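You operate a simulated robot arm through the tools that you are given. There is no shell and no other tool.

You run a simulated robot arm. Do the job below in one go: nothing can be reset, and whatever is moved stays where it is left.

## Task
Release the stop, reset, inch the lift to the top, then mode off.
Fine: inch it in hand mode.
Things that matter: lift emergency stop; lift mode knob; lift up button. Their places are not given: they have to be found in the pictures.

The check looks at the end state, three seconds after you hand in, the way a careful person would. Anything else that was tipped, shoved, dropped, spilled or broken makes it a failure.

## Robot
A 7-joint arm with a two-finger parallel gripper, fixed in place. Base frame: the origin is on the floor under the middle of its stand, x ahead of it, y to its left, z up. Lengths are in mm, angles in degrees, forces in N, time in s.
With the tool pointing down near the work surface it reaches from about 380 to 880 mm from the base axis. Its first joint turns from -17.0 to 126.0 degrees. Payload 1.57 kg.
The tool frame sits at the grasp point between the pads (the TCP): z along the fingers, y along the line on which they close. The tips reach 30 mm beyond it. The gripper opens to 80 mm. The fingers are 17 mm wide and 12 mm thick; the gripper's body (40 by 82 mm) begins 80 mm behind the TCP.
Orientation is that of the tool frame in the base frame, as a unit quaternion [x, y, z, w]. With the fingers straight down and closing along the base's y, the tool's x points along the base's -x, its y along +y and its z along -z.

## Interface
- The arm moves only by the tool nudge_tool. Its argument "deltas" is a list of rows, each a list of 7 numbers: the shift along the base's x, y, z in mm, then the turn, a rotation vector about the base's x, y, z in degrees, then the opening in per cent of the stroke, from 0 (shut) to 100 (fully open). In form: [[x, y, z, rx, ry, rz, hand], ...]. A call has 1 to 20 rows; each row shifts and turns the commanded pose from where the row before left it. A row lasts 0.2 s, in which the tool goes at most 50 mm and 8.6 degrees; a call with a longer step from one row to the next is refused whole, and so is a gripper value outside its range. A pose out of reach is approached as far as the arm can. The call stops where the force on the tool passes 40 N (or 10 N more than at its start, if that is more) or the arm is blocked; 0.2 s more then pass. Each finger travels about 45 mm/s and halts on what it meets, pressing with about 37 N; the grip force reading is that of the motor and also rises with nothing between the fingers. The clock runs only during rows and for 0.2 s after the last one: add rows that do not move to give the fingers time. It gives the time, the measured TCP pose, the force on the tool (base axes), the opening and the grip force at its end, in the units of the frame above (readings bear some noise), with the torque about the TCP (base axes, N m) and any sound that the robot's microphone picked up.
- Cameras (640 x 400 px; columns grow to the right, rows downward): "scene" is fixed at [220.8, -499.1, 1769.4]; the picture's right is [0.51, -0.86, 0.00], its down [-0.69, -0.42, -0.59] and it looks along [0.50, 0.30, -0.81] (base axes); focal length 339 px, centre (320, 200). "wrist" rides on the gripper at [72, -7, -122] in the tool frame; the picture's right is [0.09, 1.00, 0.00], its down [-0.84, 0.08, -0.54] and it looks along [-0.54, 0.05, 0.84] (tool axes); focal length 238 px, centre (320, 200).
- grab_frame(camera): a new picture of that camera. It takes no simulated time.
- move_column(by): slides the trunk up (or, below 0, down) by that many mm; the arm rides with it, the base frame stays. It gives what a move gives, with no picture.
- measure_at(camera, pixels): for up to 12 pixels [column, row] of the newest picture of that camera ("zoom" is the newest enlarged one), the place [x, y, z] in the base frame of the surface seen there, good to about 2 mm. It takes no simulated time.
- inspect(camera, box): a new picture of the part [left, top, right, bottom] of that camera's present view, enlarged. It takes no simulated time.
- sign_off(): hands the job in; it is judged then, once.

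Unless the task says otherwise, let go and move clear before handing in.

The tools are called after "Emit:" by a JSON object that holds its "method" and its "body". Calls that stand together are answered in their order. nudge_tool: Moves the arm, as the interface text tells. Its arguments: {"type":"object","properties":{"deltas":{"type":"array"}},"required":["deltas"]} The other tools are called the same way: move_column (by) moves the trunk up or down; grab_frame (camera) takes a picture; measure_at (camera, pixels) gives the place of the surface under pixels of a picture; inspect (camera, box) takes an enlarged picture of a part of a camera's view; sign_off () hands the job in.

At the start:

```text
time_s: 0.0
ee_pos: [433.5, -21.3, 1375.6]
tcp_rot: [0.0, 1.0, 0.0, 0.0]
ft_force: [0.5, -0.4, 0.2]
torque: [0.03, 0.0, 0.03]
gripper_width: 79.9
grip_force: 0.0
trunk travel left (down, up): [-725.0, 65.0]
```

scene: 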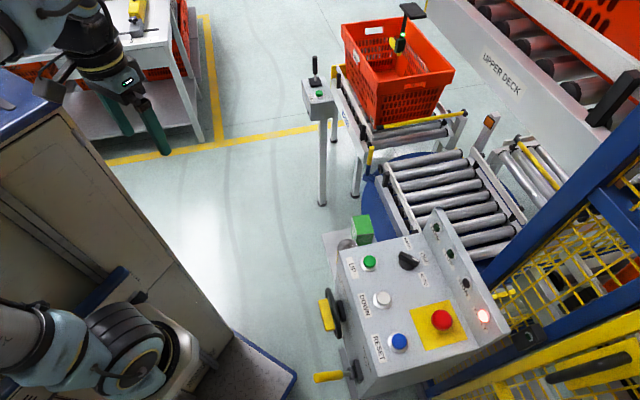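
wrist: 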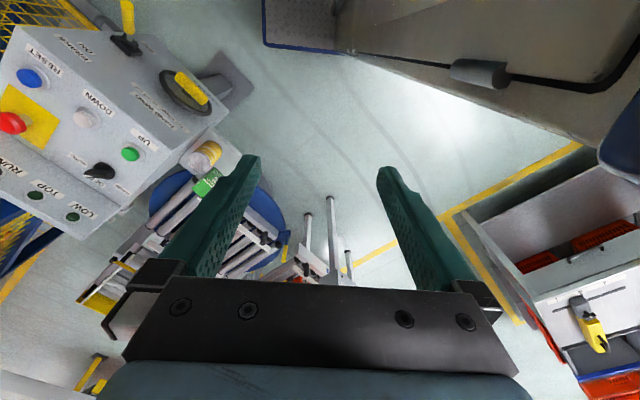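

The scene picture shows a control box with green UP (370,262), white DOWN (382,299), blue RESET (398,342), a red emergency stop on yellow (441,319) and a black mode knob (408,260). I'll zoom in on it to read the labels before I measure anything.

Emit:
{"method": "inspect", "body": {"camera": "scene", "box": [310, 200, 530, 400]}}

Emit:
{"method": "inspect", "body": {"camera": "wrist", "box": [0, 0, 260, 240]}}

Emit:
{"method": "inspect", "body": {"camera": "scene", "box": [290, 0, 560, 200]}}

```text
2.00 times, centred on (420, 300) of scene
```

zoom: 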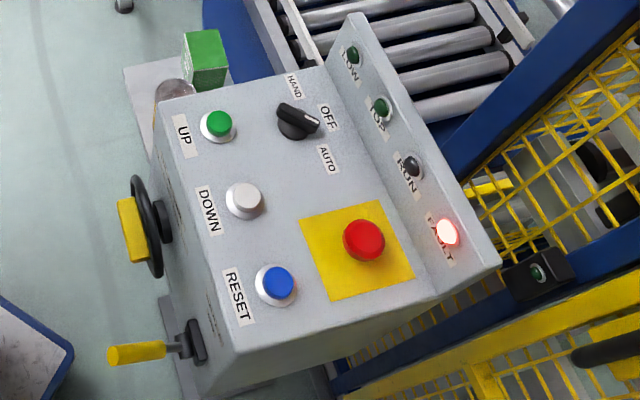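

```text
1.67 times, centred on (130, 120) of wrist
```

zoom: 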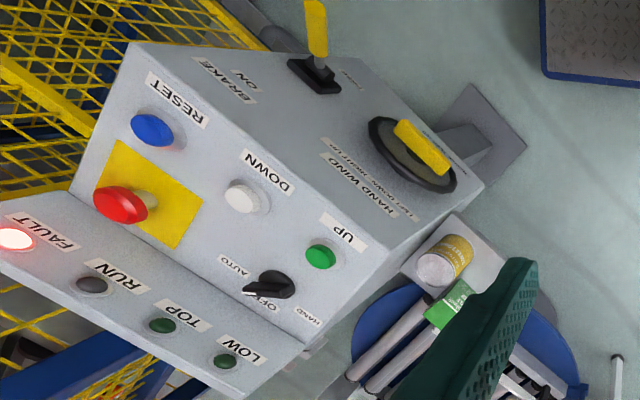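

```text
2.00 times, centred on (425, 100) of scene
```

zoom: 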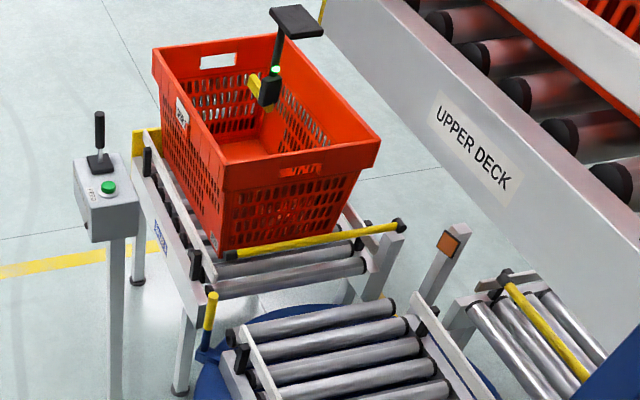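

FAULT is lit, and the knob pointer seems to be at OFF, with HAND and AUTO to either side. I'll zoom in tighter on the knob, the lamps and the front labels, and measure the control positions.

Emit:
{"method": "inspect", "body": {"camera": "scene", "box": [380, 215, 460, 295]}}

Emit:
{"method": "inspect", "body": {"camera": "wrist", "box": [70, 0, 230, 110]}}

Emit:
{"method": "measure_at", "body": {"camera": "scene", "pixels": [[370, 262], [382, 299], [398, 341], [441, 319], [408, 260], [417, 263], [400, 254], [350, 245], [420, 240], [380, 385], [430, 345], [420, 290]]}}

Emit:
{"method": "inspect", "body": {"camera": "scene", "box": [440, 180, 640, 400]}}

```text
5.00 times, centred on (420, 255) of scene
```

zoom: 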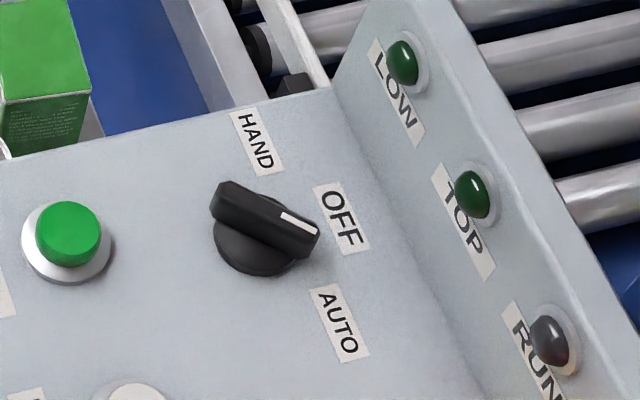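

```text
3.64 times, centred on (150, 55) of wrist
```

zoom: 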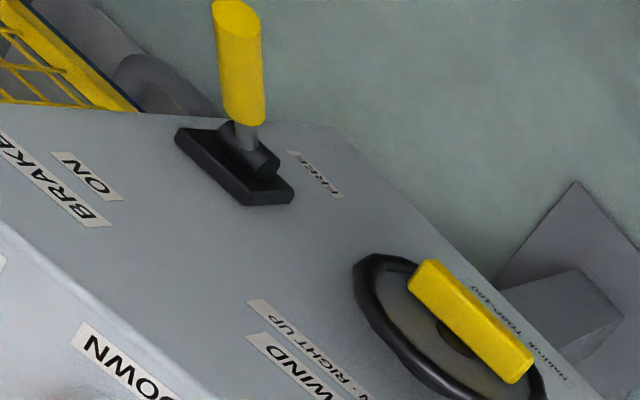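

```text
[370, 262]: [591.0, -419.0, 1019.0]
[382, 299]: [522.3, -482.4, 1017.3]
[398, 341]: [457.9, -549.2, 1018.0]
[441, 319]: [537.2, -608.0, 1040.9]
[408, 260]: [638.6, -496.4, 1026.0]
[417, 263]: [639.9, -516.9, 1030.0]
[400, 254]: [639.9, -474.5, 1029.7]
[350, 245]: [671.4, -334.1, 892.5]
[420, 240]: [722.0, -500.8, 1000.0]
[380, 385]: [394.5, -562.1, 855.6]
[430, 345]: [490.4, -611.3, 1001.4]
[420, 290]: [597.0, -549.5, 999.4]
```

```text
1.82 times, centred on (540, 290) of scene
```

zoom: 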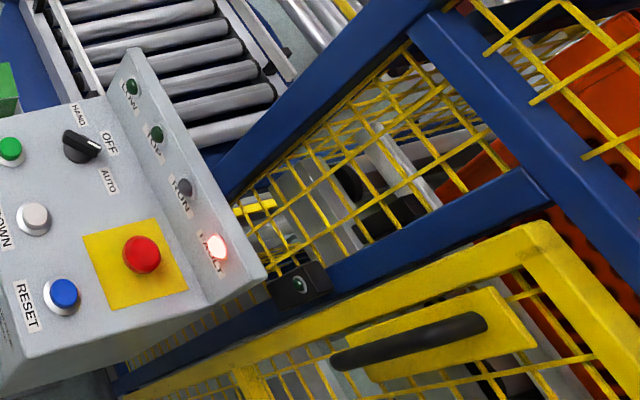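

The panel face is roughly level at z≈1000, with the stop cap at z≈1041 and the knob pointer at OFF. Before moving I'll look closely at the stop and the brake lever and wheel on the front, and check around the lift for anything in the way.

Emit:
{"method": "inspect", "body": {"camera": "scene", "box": [400, 280, 480, 360]}}

Emit:
{"method": "inspect", "body": {"camera": "scene", "box": [300, 270, 420, 400]}}

Emit:
{"method": "inspect", "body": {"camera": "scene", "box": [350, 100, 530, 260]}}

Emit:
{"method": "inspect", "body": {"camera": "wrist", "box": [80, 120, 360, 310]}}

Emit:
{"method": "inspect", "body": {"camera": "scene", "box": [0, 0, 200, 180]}}

Emit:
{"method": "inspect", "body": {"camera": "scene", "box": [0, 180, 320, 400]}}

```text
5.00 times, centred on (440, 320) of scene
```

zoom: 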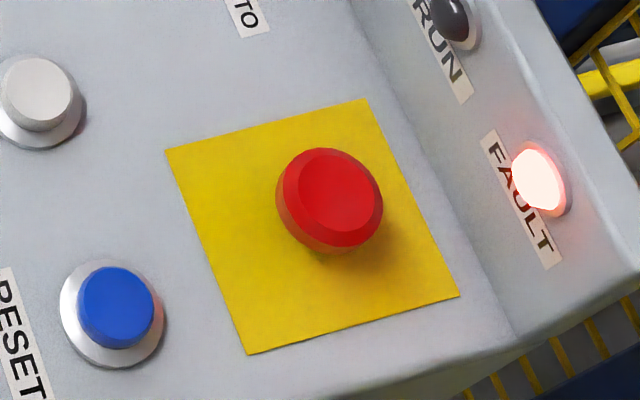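

```text
3.08 times, centred on (360, 335) of scene
```

zoom: 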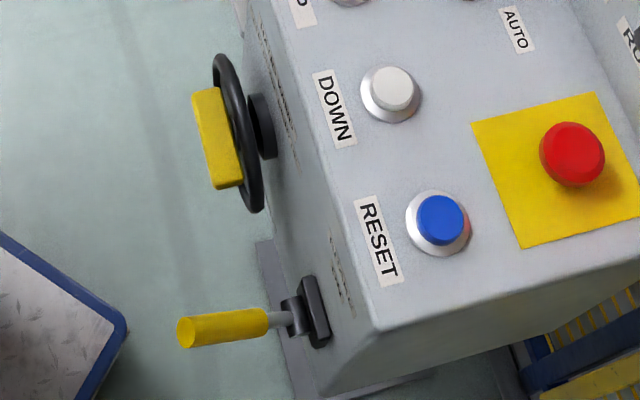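

```text
2.50 times, centred on (440, 180) of scene
```

zoom: 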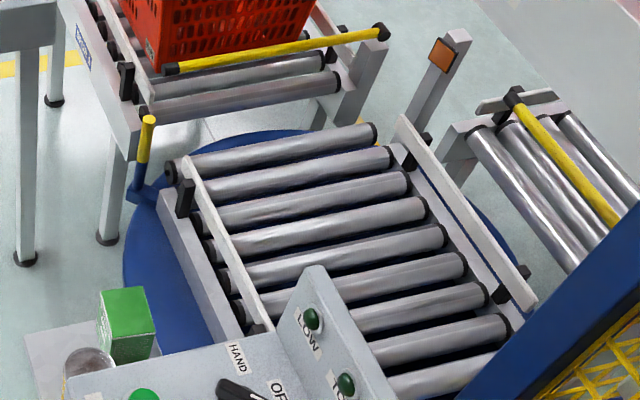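

```text
2.11 times, centred on (220, 215) of wrist
```

zoom: 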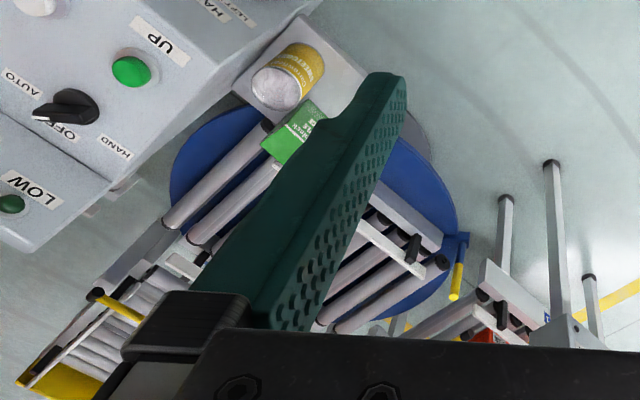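

```text
2.22 times, centred on (100, 90) of scene
```

zoom: 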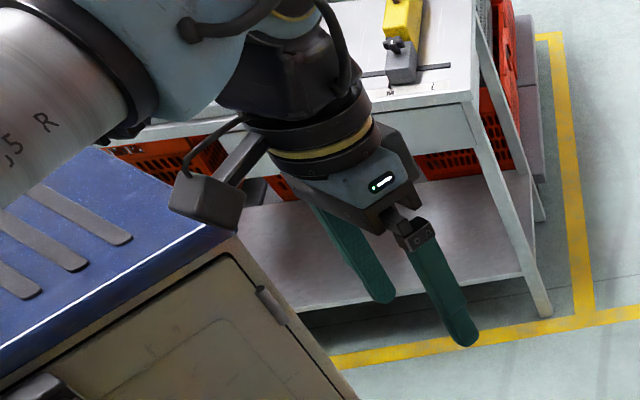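

```text
1.82 times, centred on (160, 290) of scene
```

zoom: 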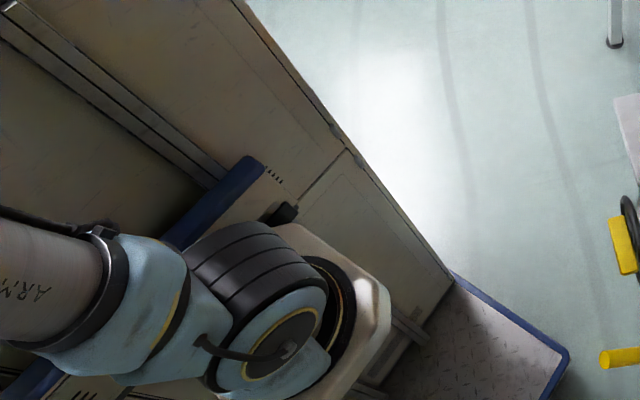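

The E-stop cap is about 44 mm wide and shows no arrows from here, and the knob bar lies along y at x≈640, pointing at OFF toward -y. Next I'll measure the raised lamp strip, the panel edges and labels, and nearby objects to plan clearances.

Emit:
{"method": "measure_at", "body": {"camera": "scene", "pixels": [[408, 244], [424, 258], [424, 280], [437, 214], [508, 330], [480, 285], [450, 254], [464, 283], [484, 316], [360, 222], [433, 240], [470, 330]]}}

Emit:
{"method": "measure_at", "body": {"camera": "scene", "pixels": [[325, 377], [323, 313], [341, 250], [365, 392], [525, 335], [600, 350], [620, 360], [590, 200], [500, 65], [450, 190], [345, 245], [590, 110]]}}

```text
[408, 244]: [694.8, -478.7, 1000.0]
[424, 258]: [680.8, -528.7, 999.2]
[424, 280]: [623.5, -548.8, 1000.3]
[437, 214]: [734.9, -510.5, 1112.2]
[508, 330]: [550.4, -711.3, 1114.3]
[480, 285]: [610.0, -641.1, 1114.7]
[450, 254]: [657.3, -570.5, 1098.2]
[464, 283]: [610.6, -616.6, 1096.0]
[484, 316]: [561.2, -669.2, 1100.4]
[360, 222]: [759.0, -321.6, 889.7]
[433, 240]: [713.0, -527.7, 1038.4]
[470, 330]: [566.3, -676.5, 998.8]
```

```text
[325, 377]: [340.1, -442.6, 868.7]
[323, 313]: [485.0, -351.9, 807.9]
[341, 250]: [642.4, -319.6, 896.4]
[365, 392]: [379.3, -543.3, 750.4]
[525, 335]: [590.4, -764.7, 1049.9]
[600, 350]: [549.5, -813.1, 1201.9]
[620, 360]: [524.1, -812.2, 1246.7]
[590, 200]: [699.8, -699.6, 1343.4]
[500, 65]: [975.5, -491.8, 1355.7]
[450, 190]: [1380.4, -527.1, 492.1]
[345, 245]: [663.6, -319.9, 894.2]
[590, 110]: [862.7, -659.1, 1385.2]
```

The lamp strip is a near-vertical wall along the 45° line, up to z≈1114, so I'll keep the gripper body above that. The knob may not be exactly at OFF: its bar measures about -90°, and the OFF label lies at about -40°. I'll swing the arm over at height with a -45° yaw and take a closer look.

Emit:
{"method": "nudge_tool", "body": {"deltas": [[5, -35, 0, 0, 0, -4.5, 100], [5, -35, 0, 0, 0, -4.5, 100], [5, -35, 0, 0, 0, -4.5, 100], [5, -35, 0, 0, 0, -4.5, 100], [5, -35, 0, 0, 0, -4.5, 100], [5, -35, 0, 0, 0, -4.5, 100], [5, -35, 0, 0, 0, -4.5, 100], [5, -35, 0, 0, 0, -4.5, 100], [5, -35, 0, 0, 0, -4.5, 100], [5, -35, 0, 0, 0, -4.5, 100]]}}

Emit:
{"method": "grab_frame", "body": {"camera": "wrist"}}

Emit:
{"method": "grab_frame", "body": {"camera": "scene"}}

```text
time_s: 2.2
ee_pos: [482.6, -369.8, 1379.0]
tcp_rot: [0.383, 0.924, 0.0, 0.0]
ft_force: [-0.1, 1.3, 0.7]
torque: [-0.02, -0.01, 0.0]
gripper_width: 80.1
grip_force: 0.0
trunk travel left (down, up): [-725.0, 65.0]
```

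```text
taken
```

wrist: 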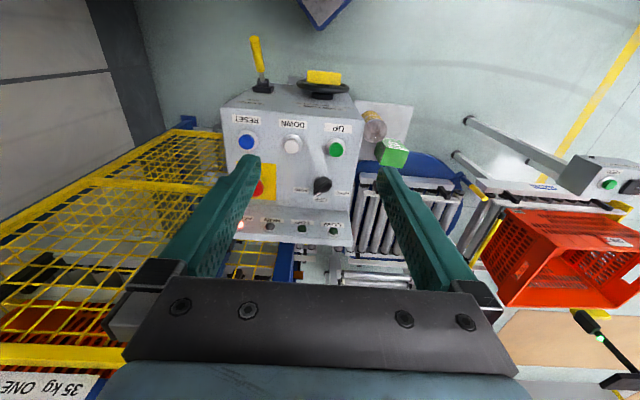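

```text
taken
```

scene: 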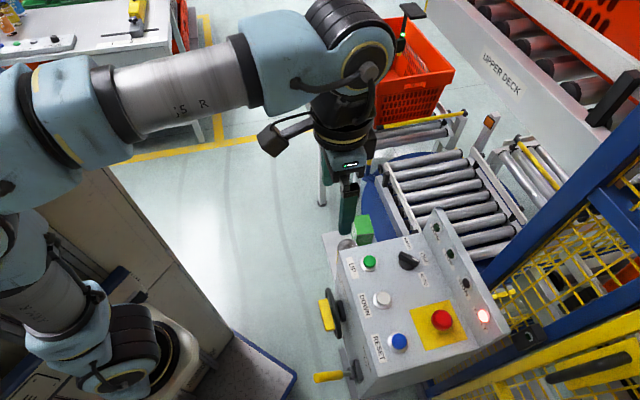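

The arm reached the pose freely. The wrist view shows the whole panel (upside down), with the knob at (322,185), the stop hidden behind the left finger at (258,188), and a sign reading "35 kg ONE…" at (45,385). I'll zoom in on these.

Emit:
{"method": "inspect", "body": {"camera": "wrist", "box": [280, 150, 370, 240]}}

Emit:
{"method": "inspect", "body": {"camera": "wrist", "box": [0, 340, 110, 400]}}

Emit:
{"method": "inspect", "body": {"camera": "wrist", "box": [210, 60, 370, 160]}}

Emit:
{"method": "inspect", "body": {"camera": "wrist", "box": [0, 120, 240, 400]}}

```text
4.44 times, centred on (325, 195) of wrist
```

zoom: 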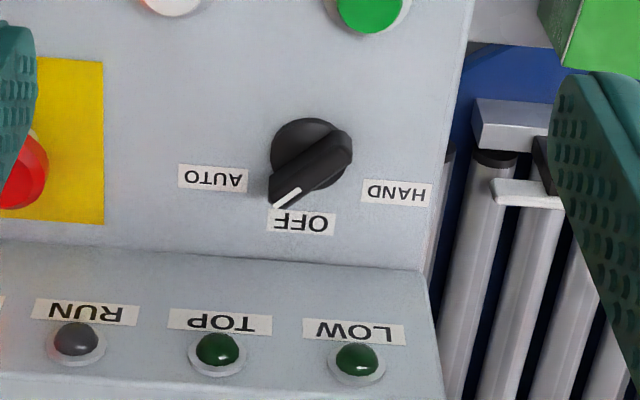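

```text
5.82 times, centred on (55, 370) of wrist
```

zoom: 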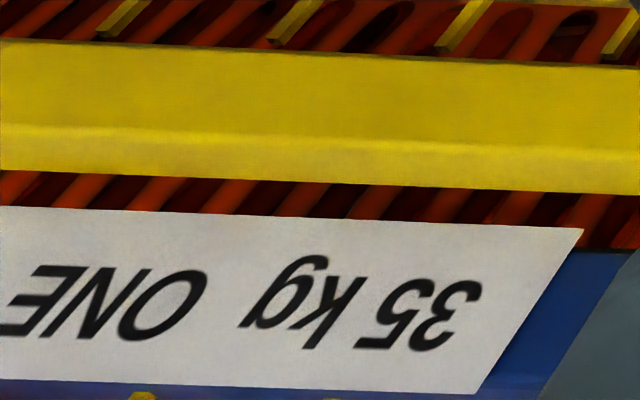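

```text
4.00 times, centred on (290, 110) of wrist
```

zoom: 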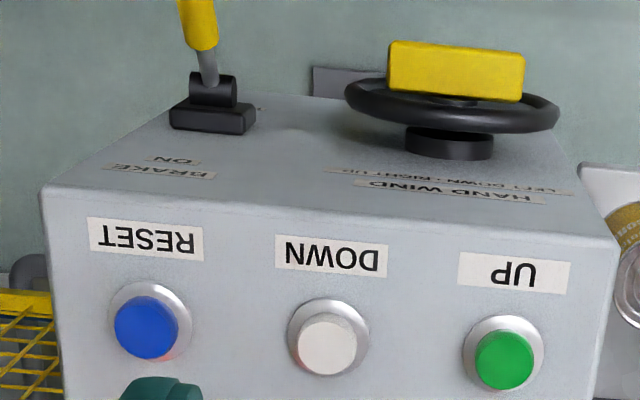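

```text
1.43 times, centred on (120, 260) of wrist
```

zoom: 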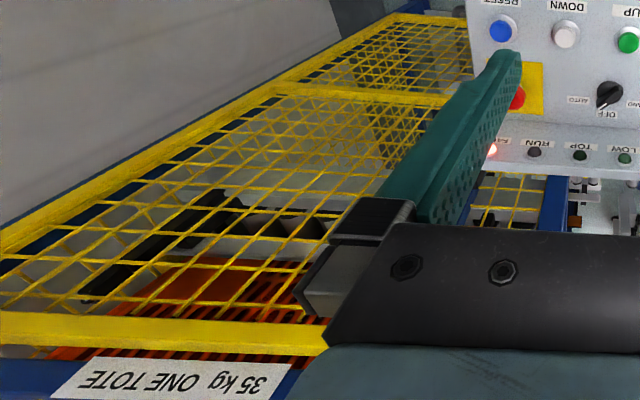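

The close-up shows the white pointer line at zoom (287,197), about 45° from OFF toward AUTO, so the knob appears to be in AUTO and not OFF. I'll move over the panel and lower the trunk to look at the knob and stop from close range.

Emit:
{"method": "nudge_tool", "body": {"deltas": [[28, -18, 0, 0, 0, 0, 100], [28, -18, 0, 0, 0, 0, 100], [27, -18, 0, 0, 0, 0, 100]]}}

Emit:
{"method": "move_column", "body": {"by": -180}}

Emit:
{"method": "grab_frame", "body": {"camera": "wrist"}}

Emit:
{"method": "grab_frame", "body": {"camera": "scene"}}

```text
time_s: 3.0
ee_pos: [564.9, -424.9, 1379.2]
tcp_rot: [0.382, 0.924, 0.0, -0.001]
ft_force: [0.0, -0.5, -0.5]
torque: [0.02, -0.05, 0.0]
gripper_width: 80.0
grip_force: 0.0
trunk travel left (down, up): [-725.0, 65.0]
```

```text
time_s: 5.0
ee_pos: [567.0, -425.8, 1198.8]
tcp_rot: [0.383, 0.924, -0.001, 0.0]
ft_force: [-0.1, -0.3, 0.4]
torque: [0.03, 0.02, 0.0]
gripper_width: 80.0
grip_force: 0.0
trunk travel left (down, up): [-545.0, 245.0]
```

```text
taken
```

wrist: 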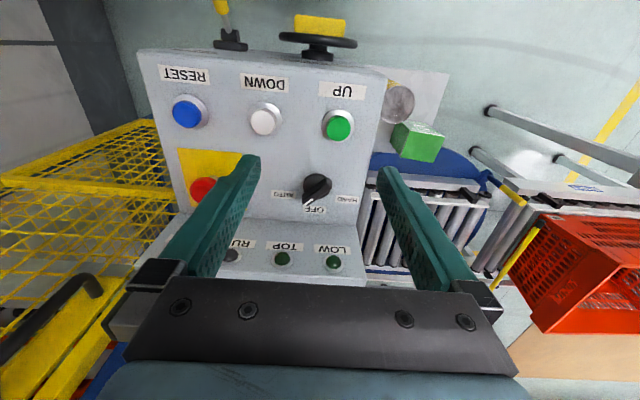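

```text
taken
```

scene: 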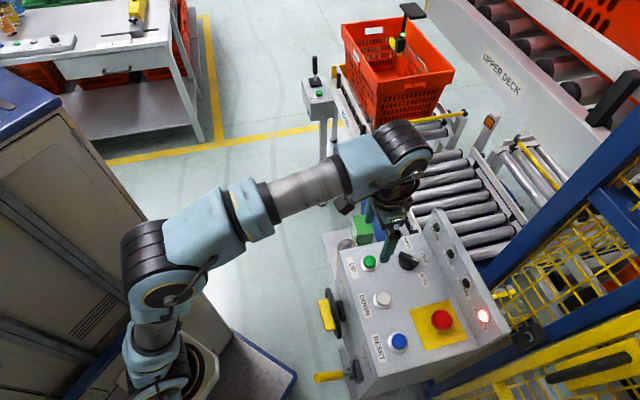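

The trunk lowered without contact, and the knob is now at wrist (317,187). I'll zoom in on the knob and stop and measure them.

Emit:
{"method": "inspect", "body": {"camera": "wrist", "box": [265, 155, 375, 225]}}

Emit:
{"method": "measure_at", "body": {"camera": "zoom", "pixels": [[245, 275], [365, 125], [300, 190], [300, 240], [140, 225], [300, 320], [480, 255]]}}

Emit:
{"method": "inspect", "body": {"camera": "wrist", "box": [155, 140, 275, 230]}}

```text
5.71 times, centred on (320, 190) of wrist
```

zoom: 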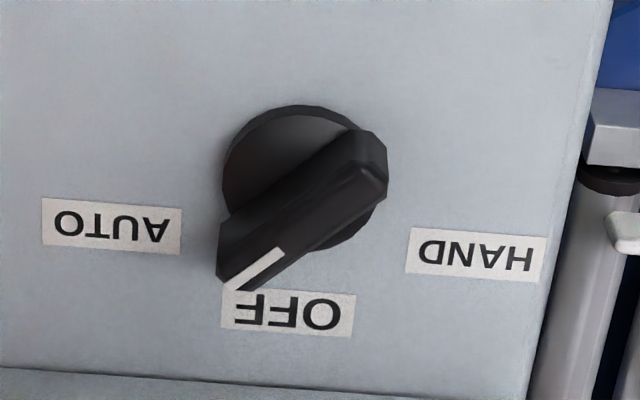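

```text
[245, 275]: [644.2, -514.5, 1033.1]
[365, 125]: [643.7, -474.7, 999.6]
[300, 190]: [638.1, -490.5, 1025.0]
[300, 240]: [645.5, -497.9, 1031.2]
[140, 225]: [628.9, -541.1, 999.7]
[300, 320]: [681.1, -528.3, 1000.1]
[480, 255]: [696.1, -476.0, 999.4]
```

```text
4.44 times, centred on (215, 185) of wrist
```

zoom: 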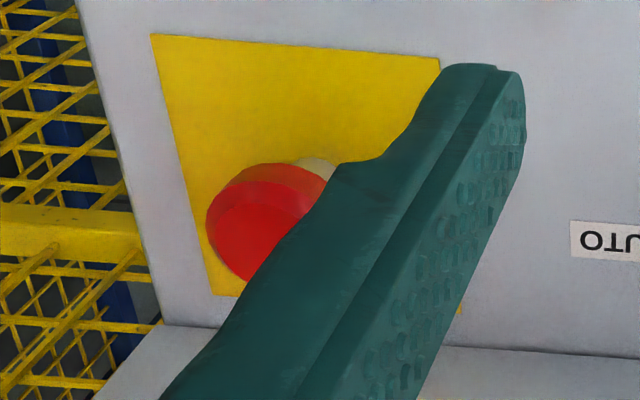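

The white pointer is clearly 45° away from straight OFF, toward AUTO. I'll measure the bar top and the skirt more exactly so I can grip them, and the stop cap too.

Emit:
{"method": "inspect", "body": {"camera": "wrist", "box": [295, 165, 345, 215]}}

Emit:
{"method": "measure_at", "body": {"camera": "wrist", "pixels": [[317, 187], [308, 202], [326, 184], [310, 204], [307, 200], [312, 175], [322, 198], [202, 190], [198, 196], [340, 128], [264, 122], [187, 112]]}}

```text
8.00 times, centred on (320, 190) of wrist
```

zoom: 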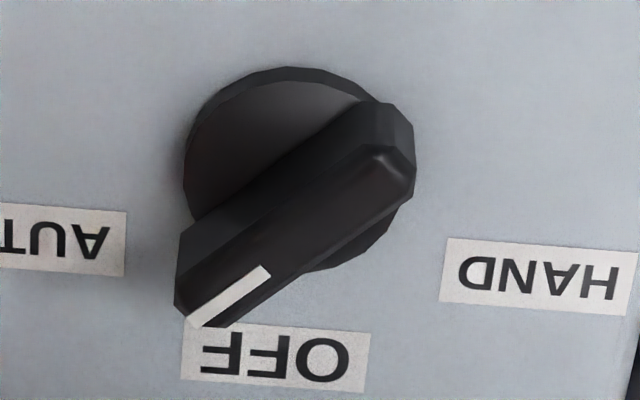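

```text
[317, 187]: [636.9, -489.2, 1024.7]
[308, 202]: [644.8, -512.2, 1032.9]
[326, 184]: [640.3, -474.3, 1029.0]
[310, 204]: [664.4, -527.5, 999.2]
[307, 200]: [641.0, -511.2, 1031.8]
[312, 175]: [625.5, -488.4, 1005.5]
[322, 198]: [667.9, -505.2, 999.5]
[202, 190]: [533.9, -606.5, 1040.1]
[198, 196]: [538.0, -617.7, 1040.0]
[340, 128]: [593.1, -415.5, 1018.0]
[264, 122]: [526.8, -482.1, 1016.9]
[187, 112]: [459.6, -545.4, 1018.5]
```

I need the bar's exact axis, so I'll measure points along its top edges in this 8x zoom.

Emit:
{"method": "measure_at", "body": {"camera": "zoom", "pixels": [[375, 155], [405, 180], [395, 170], [185, 300], [205, 318], [240, 290], [300, 235], [310, 255], [345, 200], [225, 250], [250, 90], [350, 255]]}}

```text
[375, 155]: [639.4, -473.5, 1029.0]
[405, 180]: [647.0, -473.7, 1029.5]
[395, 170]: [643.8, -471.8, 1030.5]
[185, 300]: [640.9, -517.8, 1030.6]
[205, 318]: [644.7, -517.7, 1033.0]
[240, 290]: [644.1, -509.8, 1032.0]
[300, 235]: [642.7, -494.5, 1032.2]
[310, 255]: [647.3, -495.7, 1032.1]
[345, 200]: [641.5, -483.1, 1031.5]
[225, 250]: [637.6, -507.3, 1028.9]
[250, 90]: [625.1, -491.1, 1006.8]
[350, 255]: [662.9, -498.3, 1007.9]
```

The bar is centred at (643.5, -495), lies along y, is about 11 mm wide, and its top is at z≈1032 with the skirt at ≈1007. The knob is in AUTO, and resetting there could start an automatic run. I'll turn it to HAND first while the stop still holds, starting by moving above it with the fingers closing along x.

Emit:
{"method": "nudge_tool", "body": {"deltas": [[12.8, -11.5, 0, 0, 0, -7.5, 60], [12.8, -11.5, 0, 0, 0, -7.5, 60], [12.8, -11.5, 0, 0, 0, -7.5, 60], [12.8, -11.5, 0, 0, 0, -7.5, 60], [12.8, -11.5, 0, 0, 0, -7.5, 60], [12.8, -11.5, 0, 0, 0, -7.5, 60], [0, 0, -40, 0, 0, 0, 60], [0, 0, -40, 0, 0, 0, 60], [0, 0, -20, 0, 0, 0, 60]]}}

Emit:
{"method": "grab_frame", "body": {"camera": "wrist"}}

Emit:
{"method": "inspect", "body": {"camera": "scene", "box": [340, 180, 480, 300]}}

```text
time_s: 7.0
ee_pos: [645.1, -493.4, 1094.7]
tcp_rot: [0.707, 0.707, 0.0, 0.0]
ft_force: [-0.5, 0.4, 0.0]
torque: [0.04, 0.0, 0.01]
gripper_width: 48.1
grip_force: 0.1
trunk travel left (down, up): [-545.0, 245.0]
```

```text
taken
```

wrist: 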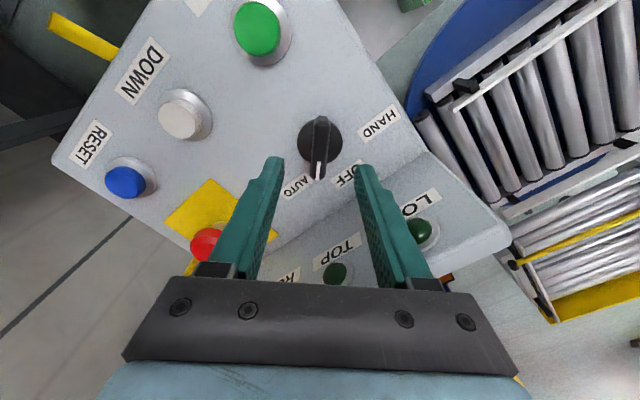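

```text
3.33 times, centred on (410, 240) of scene
```

zoom: 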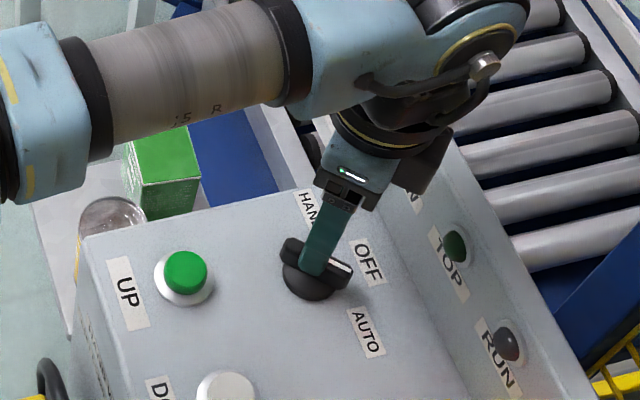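

The fingers straddle the bar symmetrically in the wrist view (bar at (320,150)), and the force is nil. I'll lower to about z 1043 and close on the bar.

Emit:
{"method": "nudge_tool", "body": {"deltas": [[0, 0, -20, 0, 0, 0, 60], [0, 0, -20, 0, 0, 0, 60], [0, 0, -11, 0, 0, 0, 60], [0, 0, 0, 0, 0, 0, 60]]}}

Emit:
{"method": "grab_frame", "body": {"camera": "wrist"}}

```text
time_s: 8.0
ee_pos: [644.3, -494.1, 1045.8]
tcp_rot: [0.707, 0.708, 0.0, -0.001]
ft_force: [0.2, 0.0, 0.8]
torque: [0.02, 0.01, 0.03]
gripper_width: 48.1
grip_force: 0.0
trunk travel left (down, up): [-545.0, 245.0]
```

```text
taken
```

wrist: 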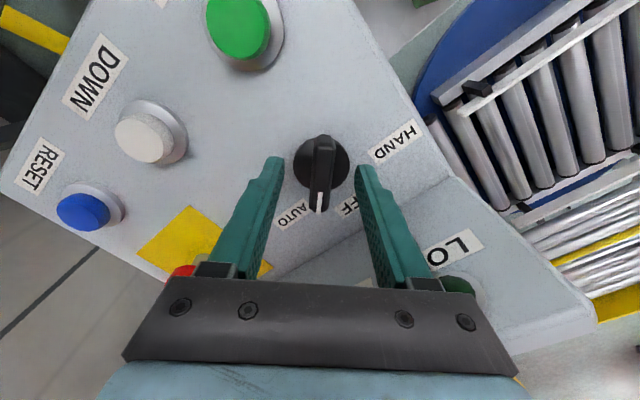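

The fingers sit either side of the bar, tips at z≈1016 and no contact. I'll go 3 mm lower and close.

Emit:
{"method": "nudge_tool", "body": {"deltas": [[0, 0, -3, 0, 0, 0, 60], [0, 0, 0, 0, 0, 0, 30], [0, 0, 0, 0, 0, 0, 10], [0, 0, 0, 0, 0, 0, 0], [0, 0, 0, 0, 0, 0, 0], [0, 0, 0, 0, 0, 0, 0], [0, 0, 0, 0, 0, 0, 0]]}}

Emit:
{"method": "grab_frame", "body": {"camera": "wrist"}}

```text
time_s: 9.6
ee_pos: [644.7, -493.8, 1042.4]
tcp_rot: [0.706, 0.708, 0.0, 0.0]
ft_force: [14.3, -3.4, 2.1]
torque: [-0.5, -0.18, 0.06]
gripper_width: 13.9
grip_force: 30.3
trunk travel left (down, up): [-545.0, 245.0]
```

```text
taken
```

wrist: 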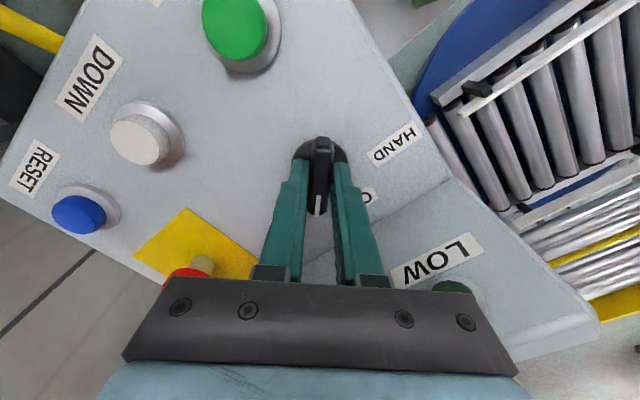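

The fingers are gripping the bar (13.9 mm), with a 14 N sideways load because I'm slightly off-centre in x. I'll relax that with a 1 mm nudge and then check.

Emit:
{"method": "nudge_tool", "body": {"deltas": [[1, -0.3, 0, 0, 0, 0, 0], [0, 0, 0, 0, 0, 0, 0]]}}

```text
time_s: 10.2
ee_pos: [644.0, -493.9, 1042.7]
tcp_rot: [0.707, 0.707, 0.0, 0.0]
ft_force: [12.8, -1.1, -3.3]
torque: [-0.91, -0.36, 0.05]
gripper_width: 14.0
grip_force: 30.4
trunk travel left (down, up): [-545.0, 245.0]
```

The force is small and steady. I'll start turning the bar counter-clockwise (AUTO to OFF to HAND), with a first 24° to see how it responds.

Emit:
{"method": "nudge_tool", "body": {"deltas": [[0, 0, 0, 0, 0, 6, 0], [0, 0, 0, 0, 0, 6, 0], [0, 0, 0, 0, 0, 6, 0], [0, 0, 0, 0, 0, 6, 0]]}}

Emit:
{"method": "grab_frame", "body": {"camera": "wrist"}}

```text
time_s: 11.2
ee_pos: [644.2, -493.2, 1042.7]
tcp_rot: [0.545, 0.839, 0.001, -0.001]
ft_force: [10.0, 0.3, -1.6]
torque: [-0.4, -0.41, -0.03]
gripper_width: 14.1
grip_force: 30.3
trunk travel left (down, up): [-545.0, 245.0]
```

```text
taken
```

wrist: 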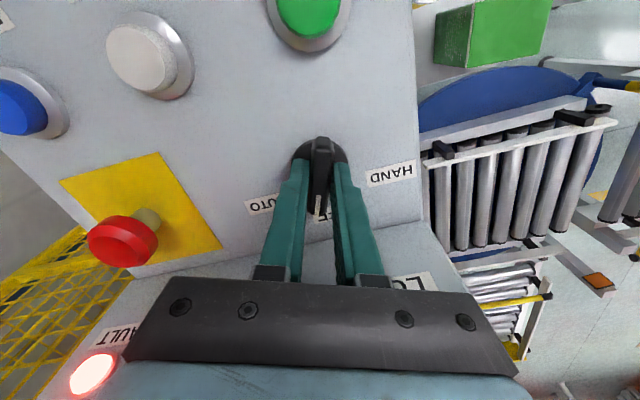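

The knob follows the tool with little torque; the yaw is now -66°. I'll turn on through OFF (-45°) toward HAND (0°).

Emit:
{"method": "nudge_tool", "body": {"deltas": [[0, 0, 0, 0, 0, 6, 0], [0, 0, 0, 0, 0, 6, 0], [0, 0, 0, 0, 0, 6, 0], [0, 0, 0, 0, 0, 3, 0], [0, 0, 0, 0, 0, 0, 0]]}}

Emit:
{"method": "nudge_tool", "body": {"deltas": [[0, 0, 0, 0, 0, 6, 0], [0, 0, 0, 0, 0, 6, 0], [0, 0, 0, 0, 0, 6, 0], [0, 0, 0, 0, 0, 6, 0], [0, 0, 0, 0, 0, 6, 0], [0, 0, 0, 0, 0, 6, 0]]}}

Emit:
{"method": "grab_frame", "body": {"camera": "wrist"}}

```text
time_s: 12.4
ee_pos: [643.8, -494.0, 1043.4]
tcp_rot: [0.383, 0.924, 0.0, -0.001]
ft_force: [-0.5, -0.4, -11.1]
torque: [-0.51, -0.59, -0.02]
gripper_width: 13.9
grip_force: 30.1
trunk travel left (down, up): [-545.0, 245.0]
```

```text
time_s: 13.8
ee_pos: [642.0, -496.3, 1042.7]
tcp_rot: [0.079, 0.997, 0.0, 0.0]
ft_force: [-12.6, -14.0, -14.4]
torque: [-0.09, 0.93, 0.02]
gripper_width: 13.9
grip_force: 30.2
trunk travel left (down, up): [-545.0, 245.0]
```

```text
taken
```

wrist: 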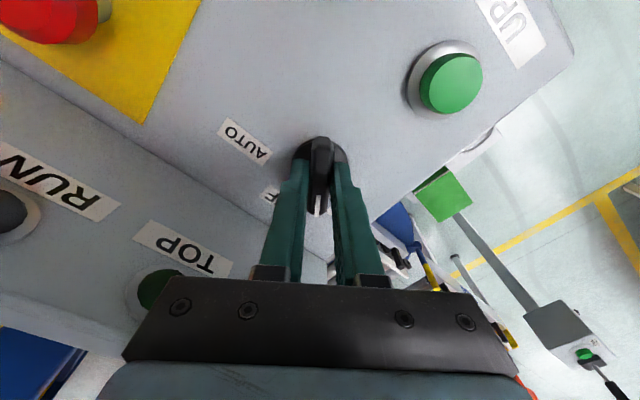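

The yaw is -9° and the side forces are modest, with the bar still tracking the fingers. I'll turn the last 9° or so to HAND.

Emit:
{"method": "nudge_tool", "body": {"deltas": [[0, 0, 0, 0, 0, 5, 0], [0, 0, 0, 0, 0, 4, 0], [0, 0, 0, 0, 0, 0, 0]]}}

Emit:
{"method": "inspect", "body": {"camera": "scene", "box": [340, 180, 520, 340]}}

```text
time_s: 14.6
ee_pos: [642.6, -495.3, 1042.5]
tcp_rot: [0.0, 1.0, 0.001, -0.001]
ft_force: [-19.7, -17.0, -17.9]
torque: [-0.26, 0.42, -0.07]
gripper_width: 14.0
grip_force: 30.4
trunk travel left (down, up): [-545.0, 245.0]
```

```text
2.50 times, centred on (430, 260) of scene
```

zoom: 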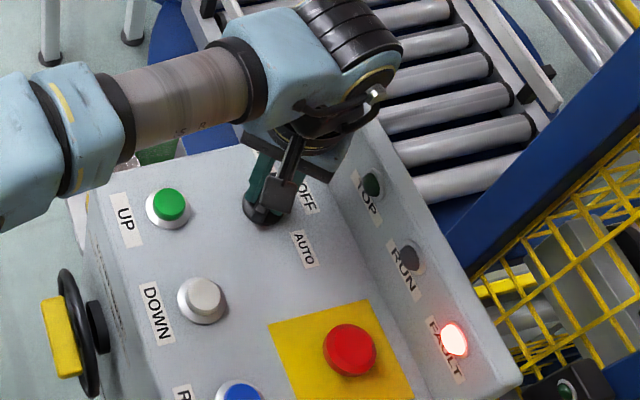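

The yaw is 0°, so the bar should point at HAND. I'll open the fingers, lift straight up, and look at where the pointer rests.

Emit:
{"method": "nudge_tool", "body": {"deltas": [[0, 0, 0, 0, 0, 0, 30], [0, 0, 0, 0, 0, 0, 50], [0, 0, 0, 0, 0, 0, 50], [0, 0, 0, 0, 0, 0, 50], [0, 0, 30, 0, 0, 0, 50], [0, 0, 40, 0, 0, 0, 50], [0, 0, 40, 0, 0, 0, 50]]}}

Emit:
{"method": "grab_frame", "body": {"camera": "wrist"}}

Emit:
{"method": "inspect", "body": {"camera": "wrist", "box": [260, 90, 380, 200]}}

```text
time_s: 16.2
ee_pos: [643.7, -493.8, 1150.0]
tcp_rot: [-0.001, 1.0, 0.0, 0.0]
ft_force: [-0.2, 0.4, -0.4]
torque: [0.0, 0.0, -0.03]
gripper_width: 40.2
grip_force: 0.0
trunk travel left (down, up): [-545.0, 245.0]
```

```text
taken
```

wrist: 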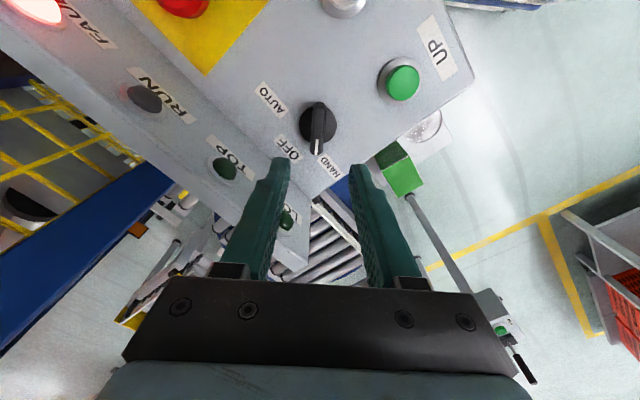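

```text
3.64 times, centred on (320, 145) of wrist
```

zoom: 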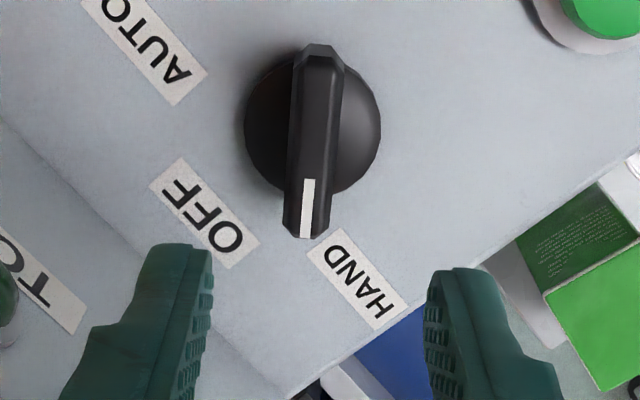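

The pointer now rests steadily at HAND (zoom (307,210)), mirroring the earlier AUTO position. Next I'll go to the stop and move over it with a -45° yaw for a close look.

Emit:
{"method": "nudge_tool", "body": {"deltas": [[-23.6, -13.2, 5, 0, 0, -7.5, 80], [-23.6, -13.2, 5, 0, 0, -7.5, 100], [-23.6, -13.2, 0, 0, 0, -7.5, 100], [-23.6, -13.2, 0, 0, 0, -7.5, 100], [-23.6, -13.2, 0, 0, 0, -7.5, 100], [-23.6, -13.2, 0, 0, 0, -7.5, 100], [0, 0, 0, 0, 0, 0, 100]]}}

Emit:
{"method": "grab_frame", "body": {"camera": "wrist"}}

Emit:
{"method": "inspect", "body": {"camera": "wrist", "box": [260, 130, 380, 240]}}

```text
time_s: 17.8
ee_pos: [502.8, -573.9, 1163.4]
tcp_rot: [0.382, 0.924, 0.0, 0.0]
ft_force: [0.4, 1.2, 0.5]
torque: [-0.02, 0.02, -0.01]
gripper_width: 80.1
grip_force: 0.0
trunk travel left (down, up): [-545.0, 245.0]
```

```text
taken
```

wrist: 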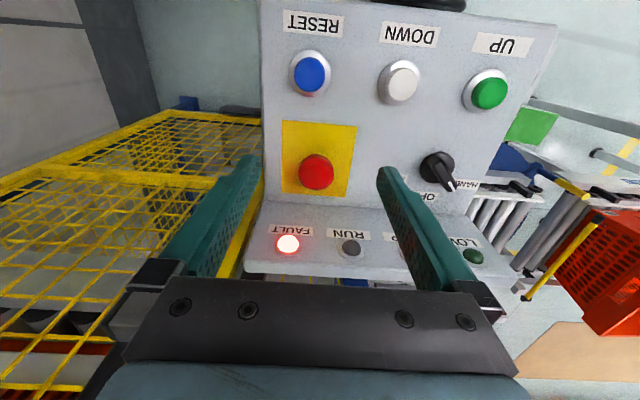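

```text
3.64 times, centred on (320, 185) of wrist
```

zoom: 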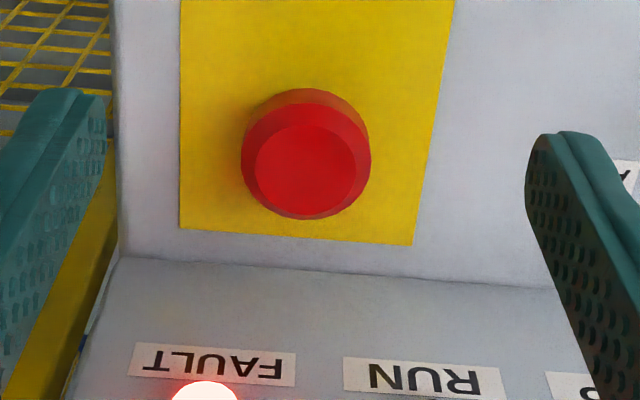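

There are no markings on the mushroom cap. I'll measure its rim and centre in this zoom.

Emit:
{"method": "measure_at", "body": {"camera": "zoom", "pixels": [[305, 170], [258, 172], [355, 168], [305, 128], [305, 212], [247, 150], [366, 150], [310, 100], [310, 92], [305, 218], [400, 200], [307, 80]]}}

```text
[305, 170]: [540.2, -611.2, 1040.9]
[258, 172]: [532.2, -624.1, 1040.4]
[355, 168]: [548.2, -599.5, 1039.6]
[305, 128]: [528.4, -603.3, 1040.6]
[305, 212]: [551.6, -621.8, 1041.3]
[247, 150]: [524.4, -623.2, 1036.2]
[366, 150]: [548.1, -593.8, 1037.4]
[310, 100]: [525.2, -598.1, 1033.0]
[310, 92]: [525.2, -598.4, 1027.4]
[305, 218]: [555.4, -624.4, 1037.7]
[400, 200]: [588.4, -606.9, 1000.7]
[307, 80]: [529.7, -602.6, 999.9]
```

The cap centre is at (540, -611), its top is at 1041 and its rim is about 40 mm across. I'll position above it at a -10° yaw, which leaves room for a clockwise twist, then descend around the cap.

Emit:
{"method": "nudge_tool", "body": {"deltas": [[7.4, -7.4, -5, 0, 0, 7, 75], [7.5, -7.5, -5, 0, 0, 7, 75], [7.5, -7.5, -5, 0, 0, 7, 75], [7.5, -7.5, -5, 0, 0, 7, 75], [7.4, -7.4, -5, 0, 0, 7, 75], [0, 0, -20, 0, 0, 0, 75], [0, 0, -15, 0, 0, 0, 75], [0, 0, 0, 0, 0, 0, 75]]}}

Emit:
{"method": "grab_frame", "body": {"camera": "wrist"}}

Emit:
{"method": "inspect", "body": {"camera": "scene", "box": [380, 240, 520, 380]}}

```text
time_s: 19.6
ee_pos: [540.0, -610.2, 1102.7]
tcp_rot: [0.087, 0.996, 0.001, 0.001]
ft_force: [-0.6, -0.5, 0.0]
torque: [0.01, 0.0, -0.01]
gripper_width: 60.1
grip_force: 0.0
trunk travel left (down, up): [-545.0, 245.0]
```

```text
taken
```

wrist: 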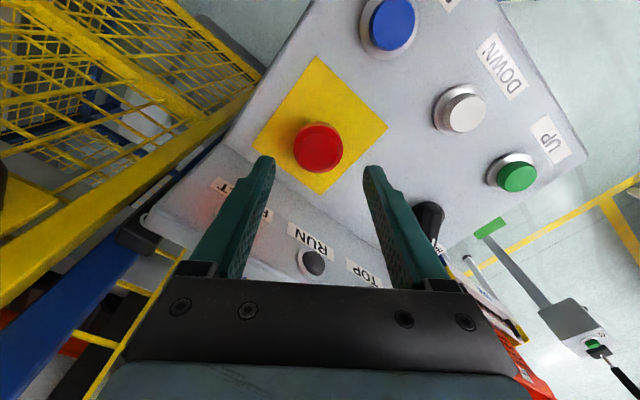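

```text
2.86 times, centred on (450, 310) of scene
```

zoom: 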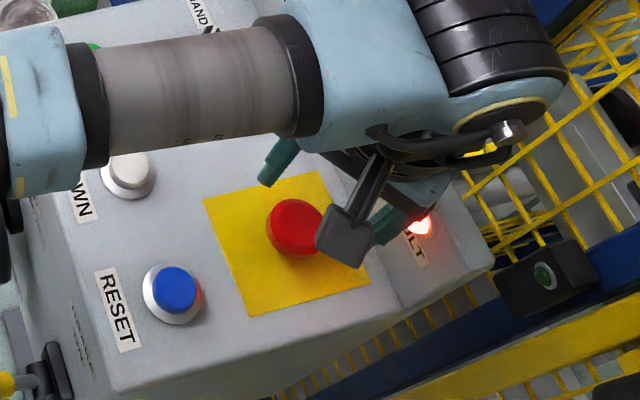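

The cap is centred between the fingers (wrist (318,148)) and nothing is touching. I'll descend to TCP z≈1048.

Emit:
{"method": "nudge_tool", "body": {"deltas": [[0, 0, -15, 0, 0, 0, 75], [0, 0, -15, 0, 0, 0, 75], [0, 0, -15, 0, 0, 0, 75], [0, 0, -9, 0, 0, 0, 75], [0, 0, 0, 0, 0, 0, 75]]}}

Emit:
{"method": "grab_frame", "body": {"camera": "wrist"}}

Emit:
{"method": "grab_frame", "body": {"camera": "scene"}}

```text
time_s: 20.8
ee_pos: [541.0, -610.4, 1051.3]
tcp_rot: [0.087, 0.996, 0.0, 0.0]
ft_force: [0.2, 0.4, 0.5]
torque: [-0.01, 0.02, -0.01]
gripper_width: 59.9
grip_force: 0.1
trunk travel left (down, up): [-545.0, 245.0]
```

```text
taken
```

wrist: 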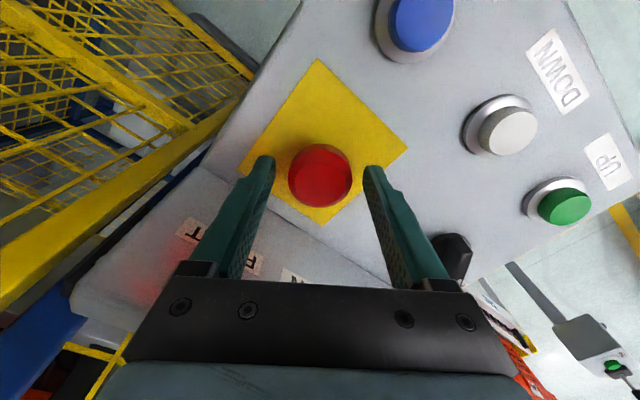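

```text
taken
```

scene: 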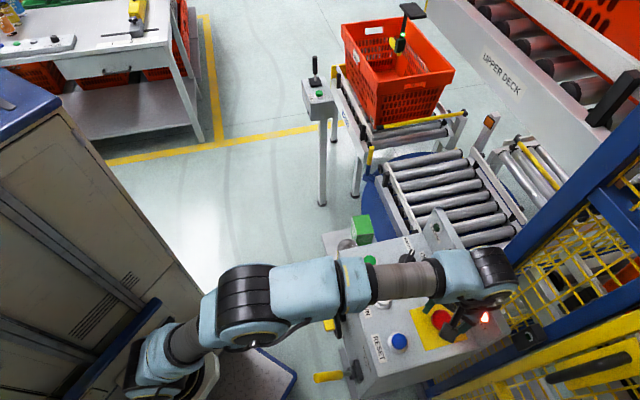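

The tips surround the cap without contact. The forearm crosses over the panel, so I'll check its height above the UP and DOWN buttons before closing.

Emit:
{"method": "measure_at", "body": {"camera": "scene", "pixels": [[400, 277], [360, 285], [320, 295], [440, 275], [380, 280], [260, 300], [495, 270]]}}

Emit:
{"method": "nudge_tool", "body": {"deltas": [[0, 0, -2, 0, 0, 0, 75], [0, 0, 0, 0, 0, 0, 50], [0, 0, 0, 0, 0, 0, 30], [0, 0, 0, 0, 0, 0, 30], [0, 0, 0, 0, 0, 0, 30], [0, 0, 0, 0, 0, 0, 30]]}}

Emit:
{"method": "grab_frame", "body": {"camera": "wrist"}}

```text
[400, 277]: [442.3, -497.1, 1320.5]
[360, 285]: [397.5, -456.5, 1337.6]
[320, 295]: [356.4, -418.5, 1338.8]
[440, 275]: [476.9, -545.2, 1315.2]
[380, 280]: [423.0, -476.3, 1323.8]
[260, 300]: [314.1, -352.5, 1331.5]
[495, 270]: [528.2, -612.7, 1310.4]
```

```text
time_s: 22.2
ee_pos: [540.1, -610.5, 1048.4]
tcp_rot: [0.087, 0.996, 0.0, 0.0]
ft_force: [0.5, -2.1, 0.9]
torque: [-0.06, -0.04, -0.06]
gripper_width: 40.9
grip_force: 44.9
trunk travel left (down, up): [-545.0, 245.0]
```

```text
taken
```

wrist: 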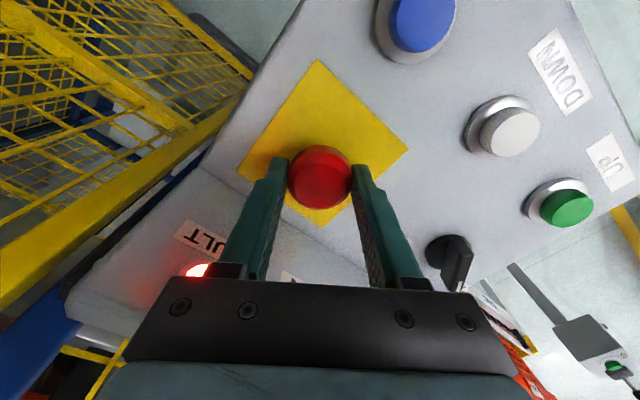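

The cap is gripped at 40.9 mm, and the forearm is about 300 mm clear of the panel. I'll twist clockwise, 30° first, and listen for the release.

Emit:
{"method": "nudge_tool", "body": {"deltas": [[0, 0, 0, 0, 0, -5, 30], [0, 0, 0, 0, 0, -5, 30], [0, 0, 0, 0, 0, -5, 30], [0, 0, 0, 0, 0, -5, 30], [0, 0, 0, 0, 0, -5, 30], [0, 0, 0, 0, 0, -5, 30]]}}

Emit:
{"method": "grab_frame", "body": {"camera": "wrist"}}

```text
time_s: 23.6
ee_pos: [539.0, -610.0, 1047.9]
tcp_rot: [0.341, 0.94, 0.0, -0.001]
ft_force: [0.1, -2.4, 2.6]
torque: [-0.01, 0.13, 0.98]
gripper_width: 41.0
grip_force: 45.4
trunk travel left (down, up): [-545.0, 245.0]
```

```text
taken
```

wrist: 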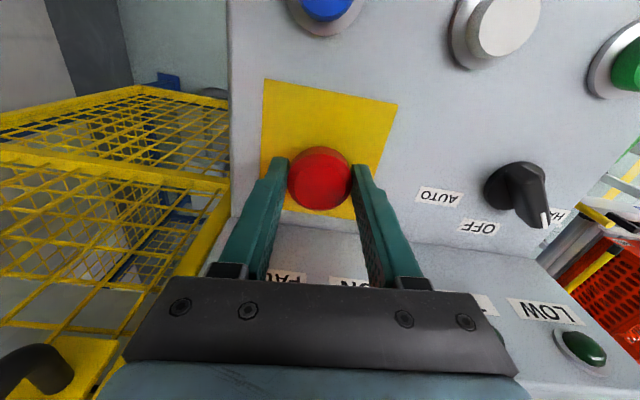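

The twist meets about 1 N·m, either the spring or slip. I'll continue another 30° clockwise and then check the height and the lamp.

Emit:
{"method": "nudge_tool", "body": {"deltas": [[0, 0, 0, 0, 0, -5, 30], [0, 0, 0, 0, 0, -5, 30], [0, 0, 0, 0, 0, -5, 30], [0, 0, 0, 0, 0, -5, 30], [0, 0, 0, 0, 0, -5, 30], [0, 0, 0, 0, 0, -5, 30]]}}

Emit:
{"method": "grab_frame", "body": {"camera": "wrist"}}

Emit:
{"method": "inspect", "body": {"camera": "scene", "box": [380, 240, 520, 380]}}

```text
time_s: 25.0
ee_pos: [540.2, -609.3, 1047.8]
tcp_rot: [0.574, 0.819, 0.001, 0.001]
ft_force: [3.0, 1.3, -1.7]
torque: [-0.06, -0.03, 0.58]
gripper_width: 41.3
grip_force: 45.3
trunk travel left (down, up): [-545.0, 245.0]
```

```text
taken
```

wrist: 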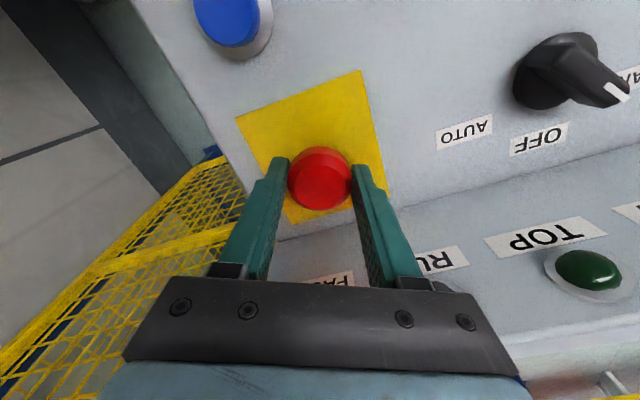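

```text
2.86 times, centred on (450, 310) of scene
```

zoom: 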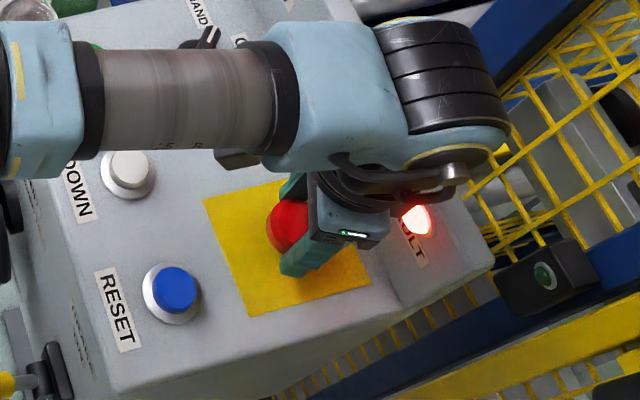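

The torque peaked and then fell to 0.58, and the cap looks different now, so it may have sprung out. I'll let go, rise, and measure the cap height.

Emit:
{"method": "nudge_tool", "body": {"deltas": [[0, 0, 0, 0, 0, 0, 50], [0, 0, 0, 0, 0, 0, 75], [0, 0, 0, 0, 0, 0, 75], [0, 0, 0, 0, 0, 0, 75], [0, 0, 30, 0, 0, 0, 75], [-10, 10, 40, 0, 0, 7, 75], [-14, 14, 30, 0, 0, 8, 75], [-14, 14, 0, 0, 0, 8, 75], [0, 0, 0, 0, 0, 2, 75]]}}

Emit:
{"method": "grab_frame", "body": {"camera": "wrist"}}

Emit:
{"method": "inspect", "body": {"camera": "scene", "box": [400, 280, 480, 360]}}

```text
time_s: 27.0
ee_pos: [500.5, -571.8, 1147.8]
tcp_rot: [0.382, 0.924, -0.001, 0.0]
ft_force: [0.4, -0.2, 0.5]
torque: [0.0, 0.0, 0.02]
gripper_width: 59.8
grip_force: 0.0
trunk travel left (down, up): [-545.0, 245.0]
```

```text
taken
```

wrist: 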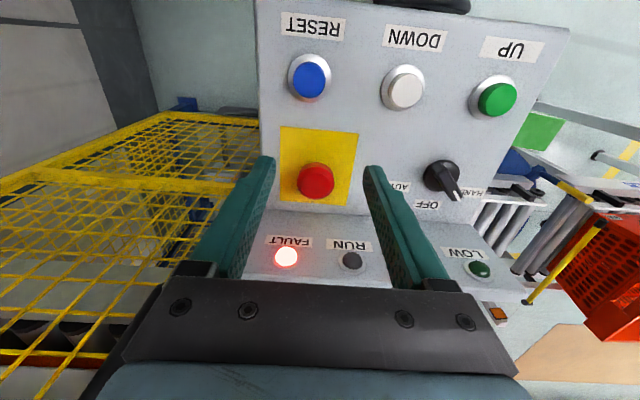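

```text
5.00 times, centred on (440, 320) of scene
```

zoom: 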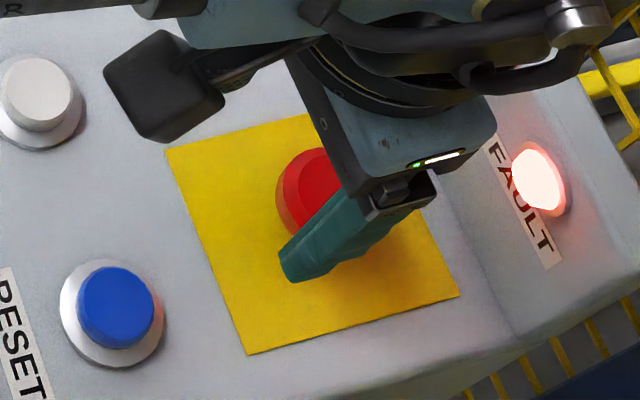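

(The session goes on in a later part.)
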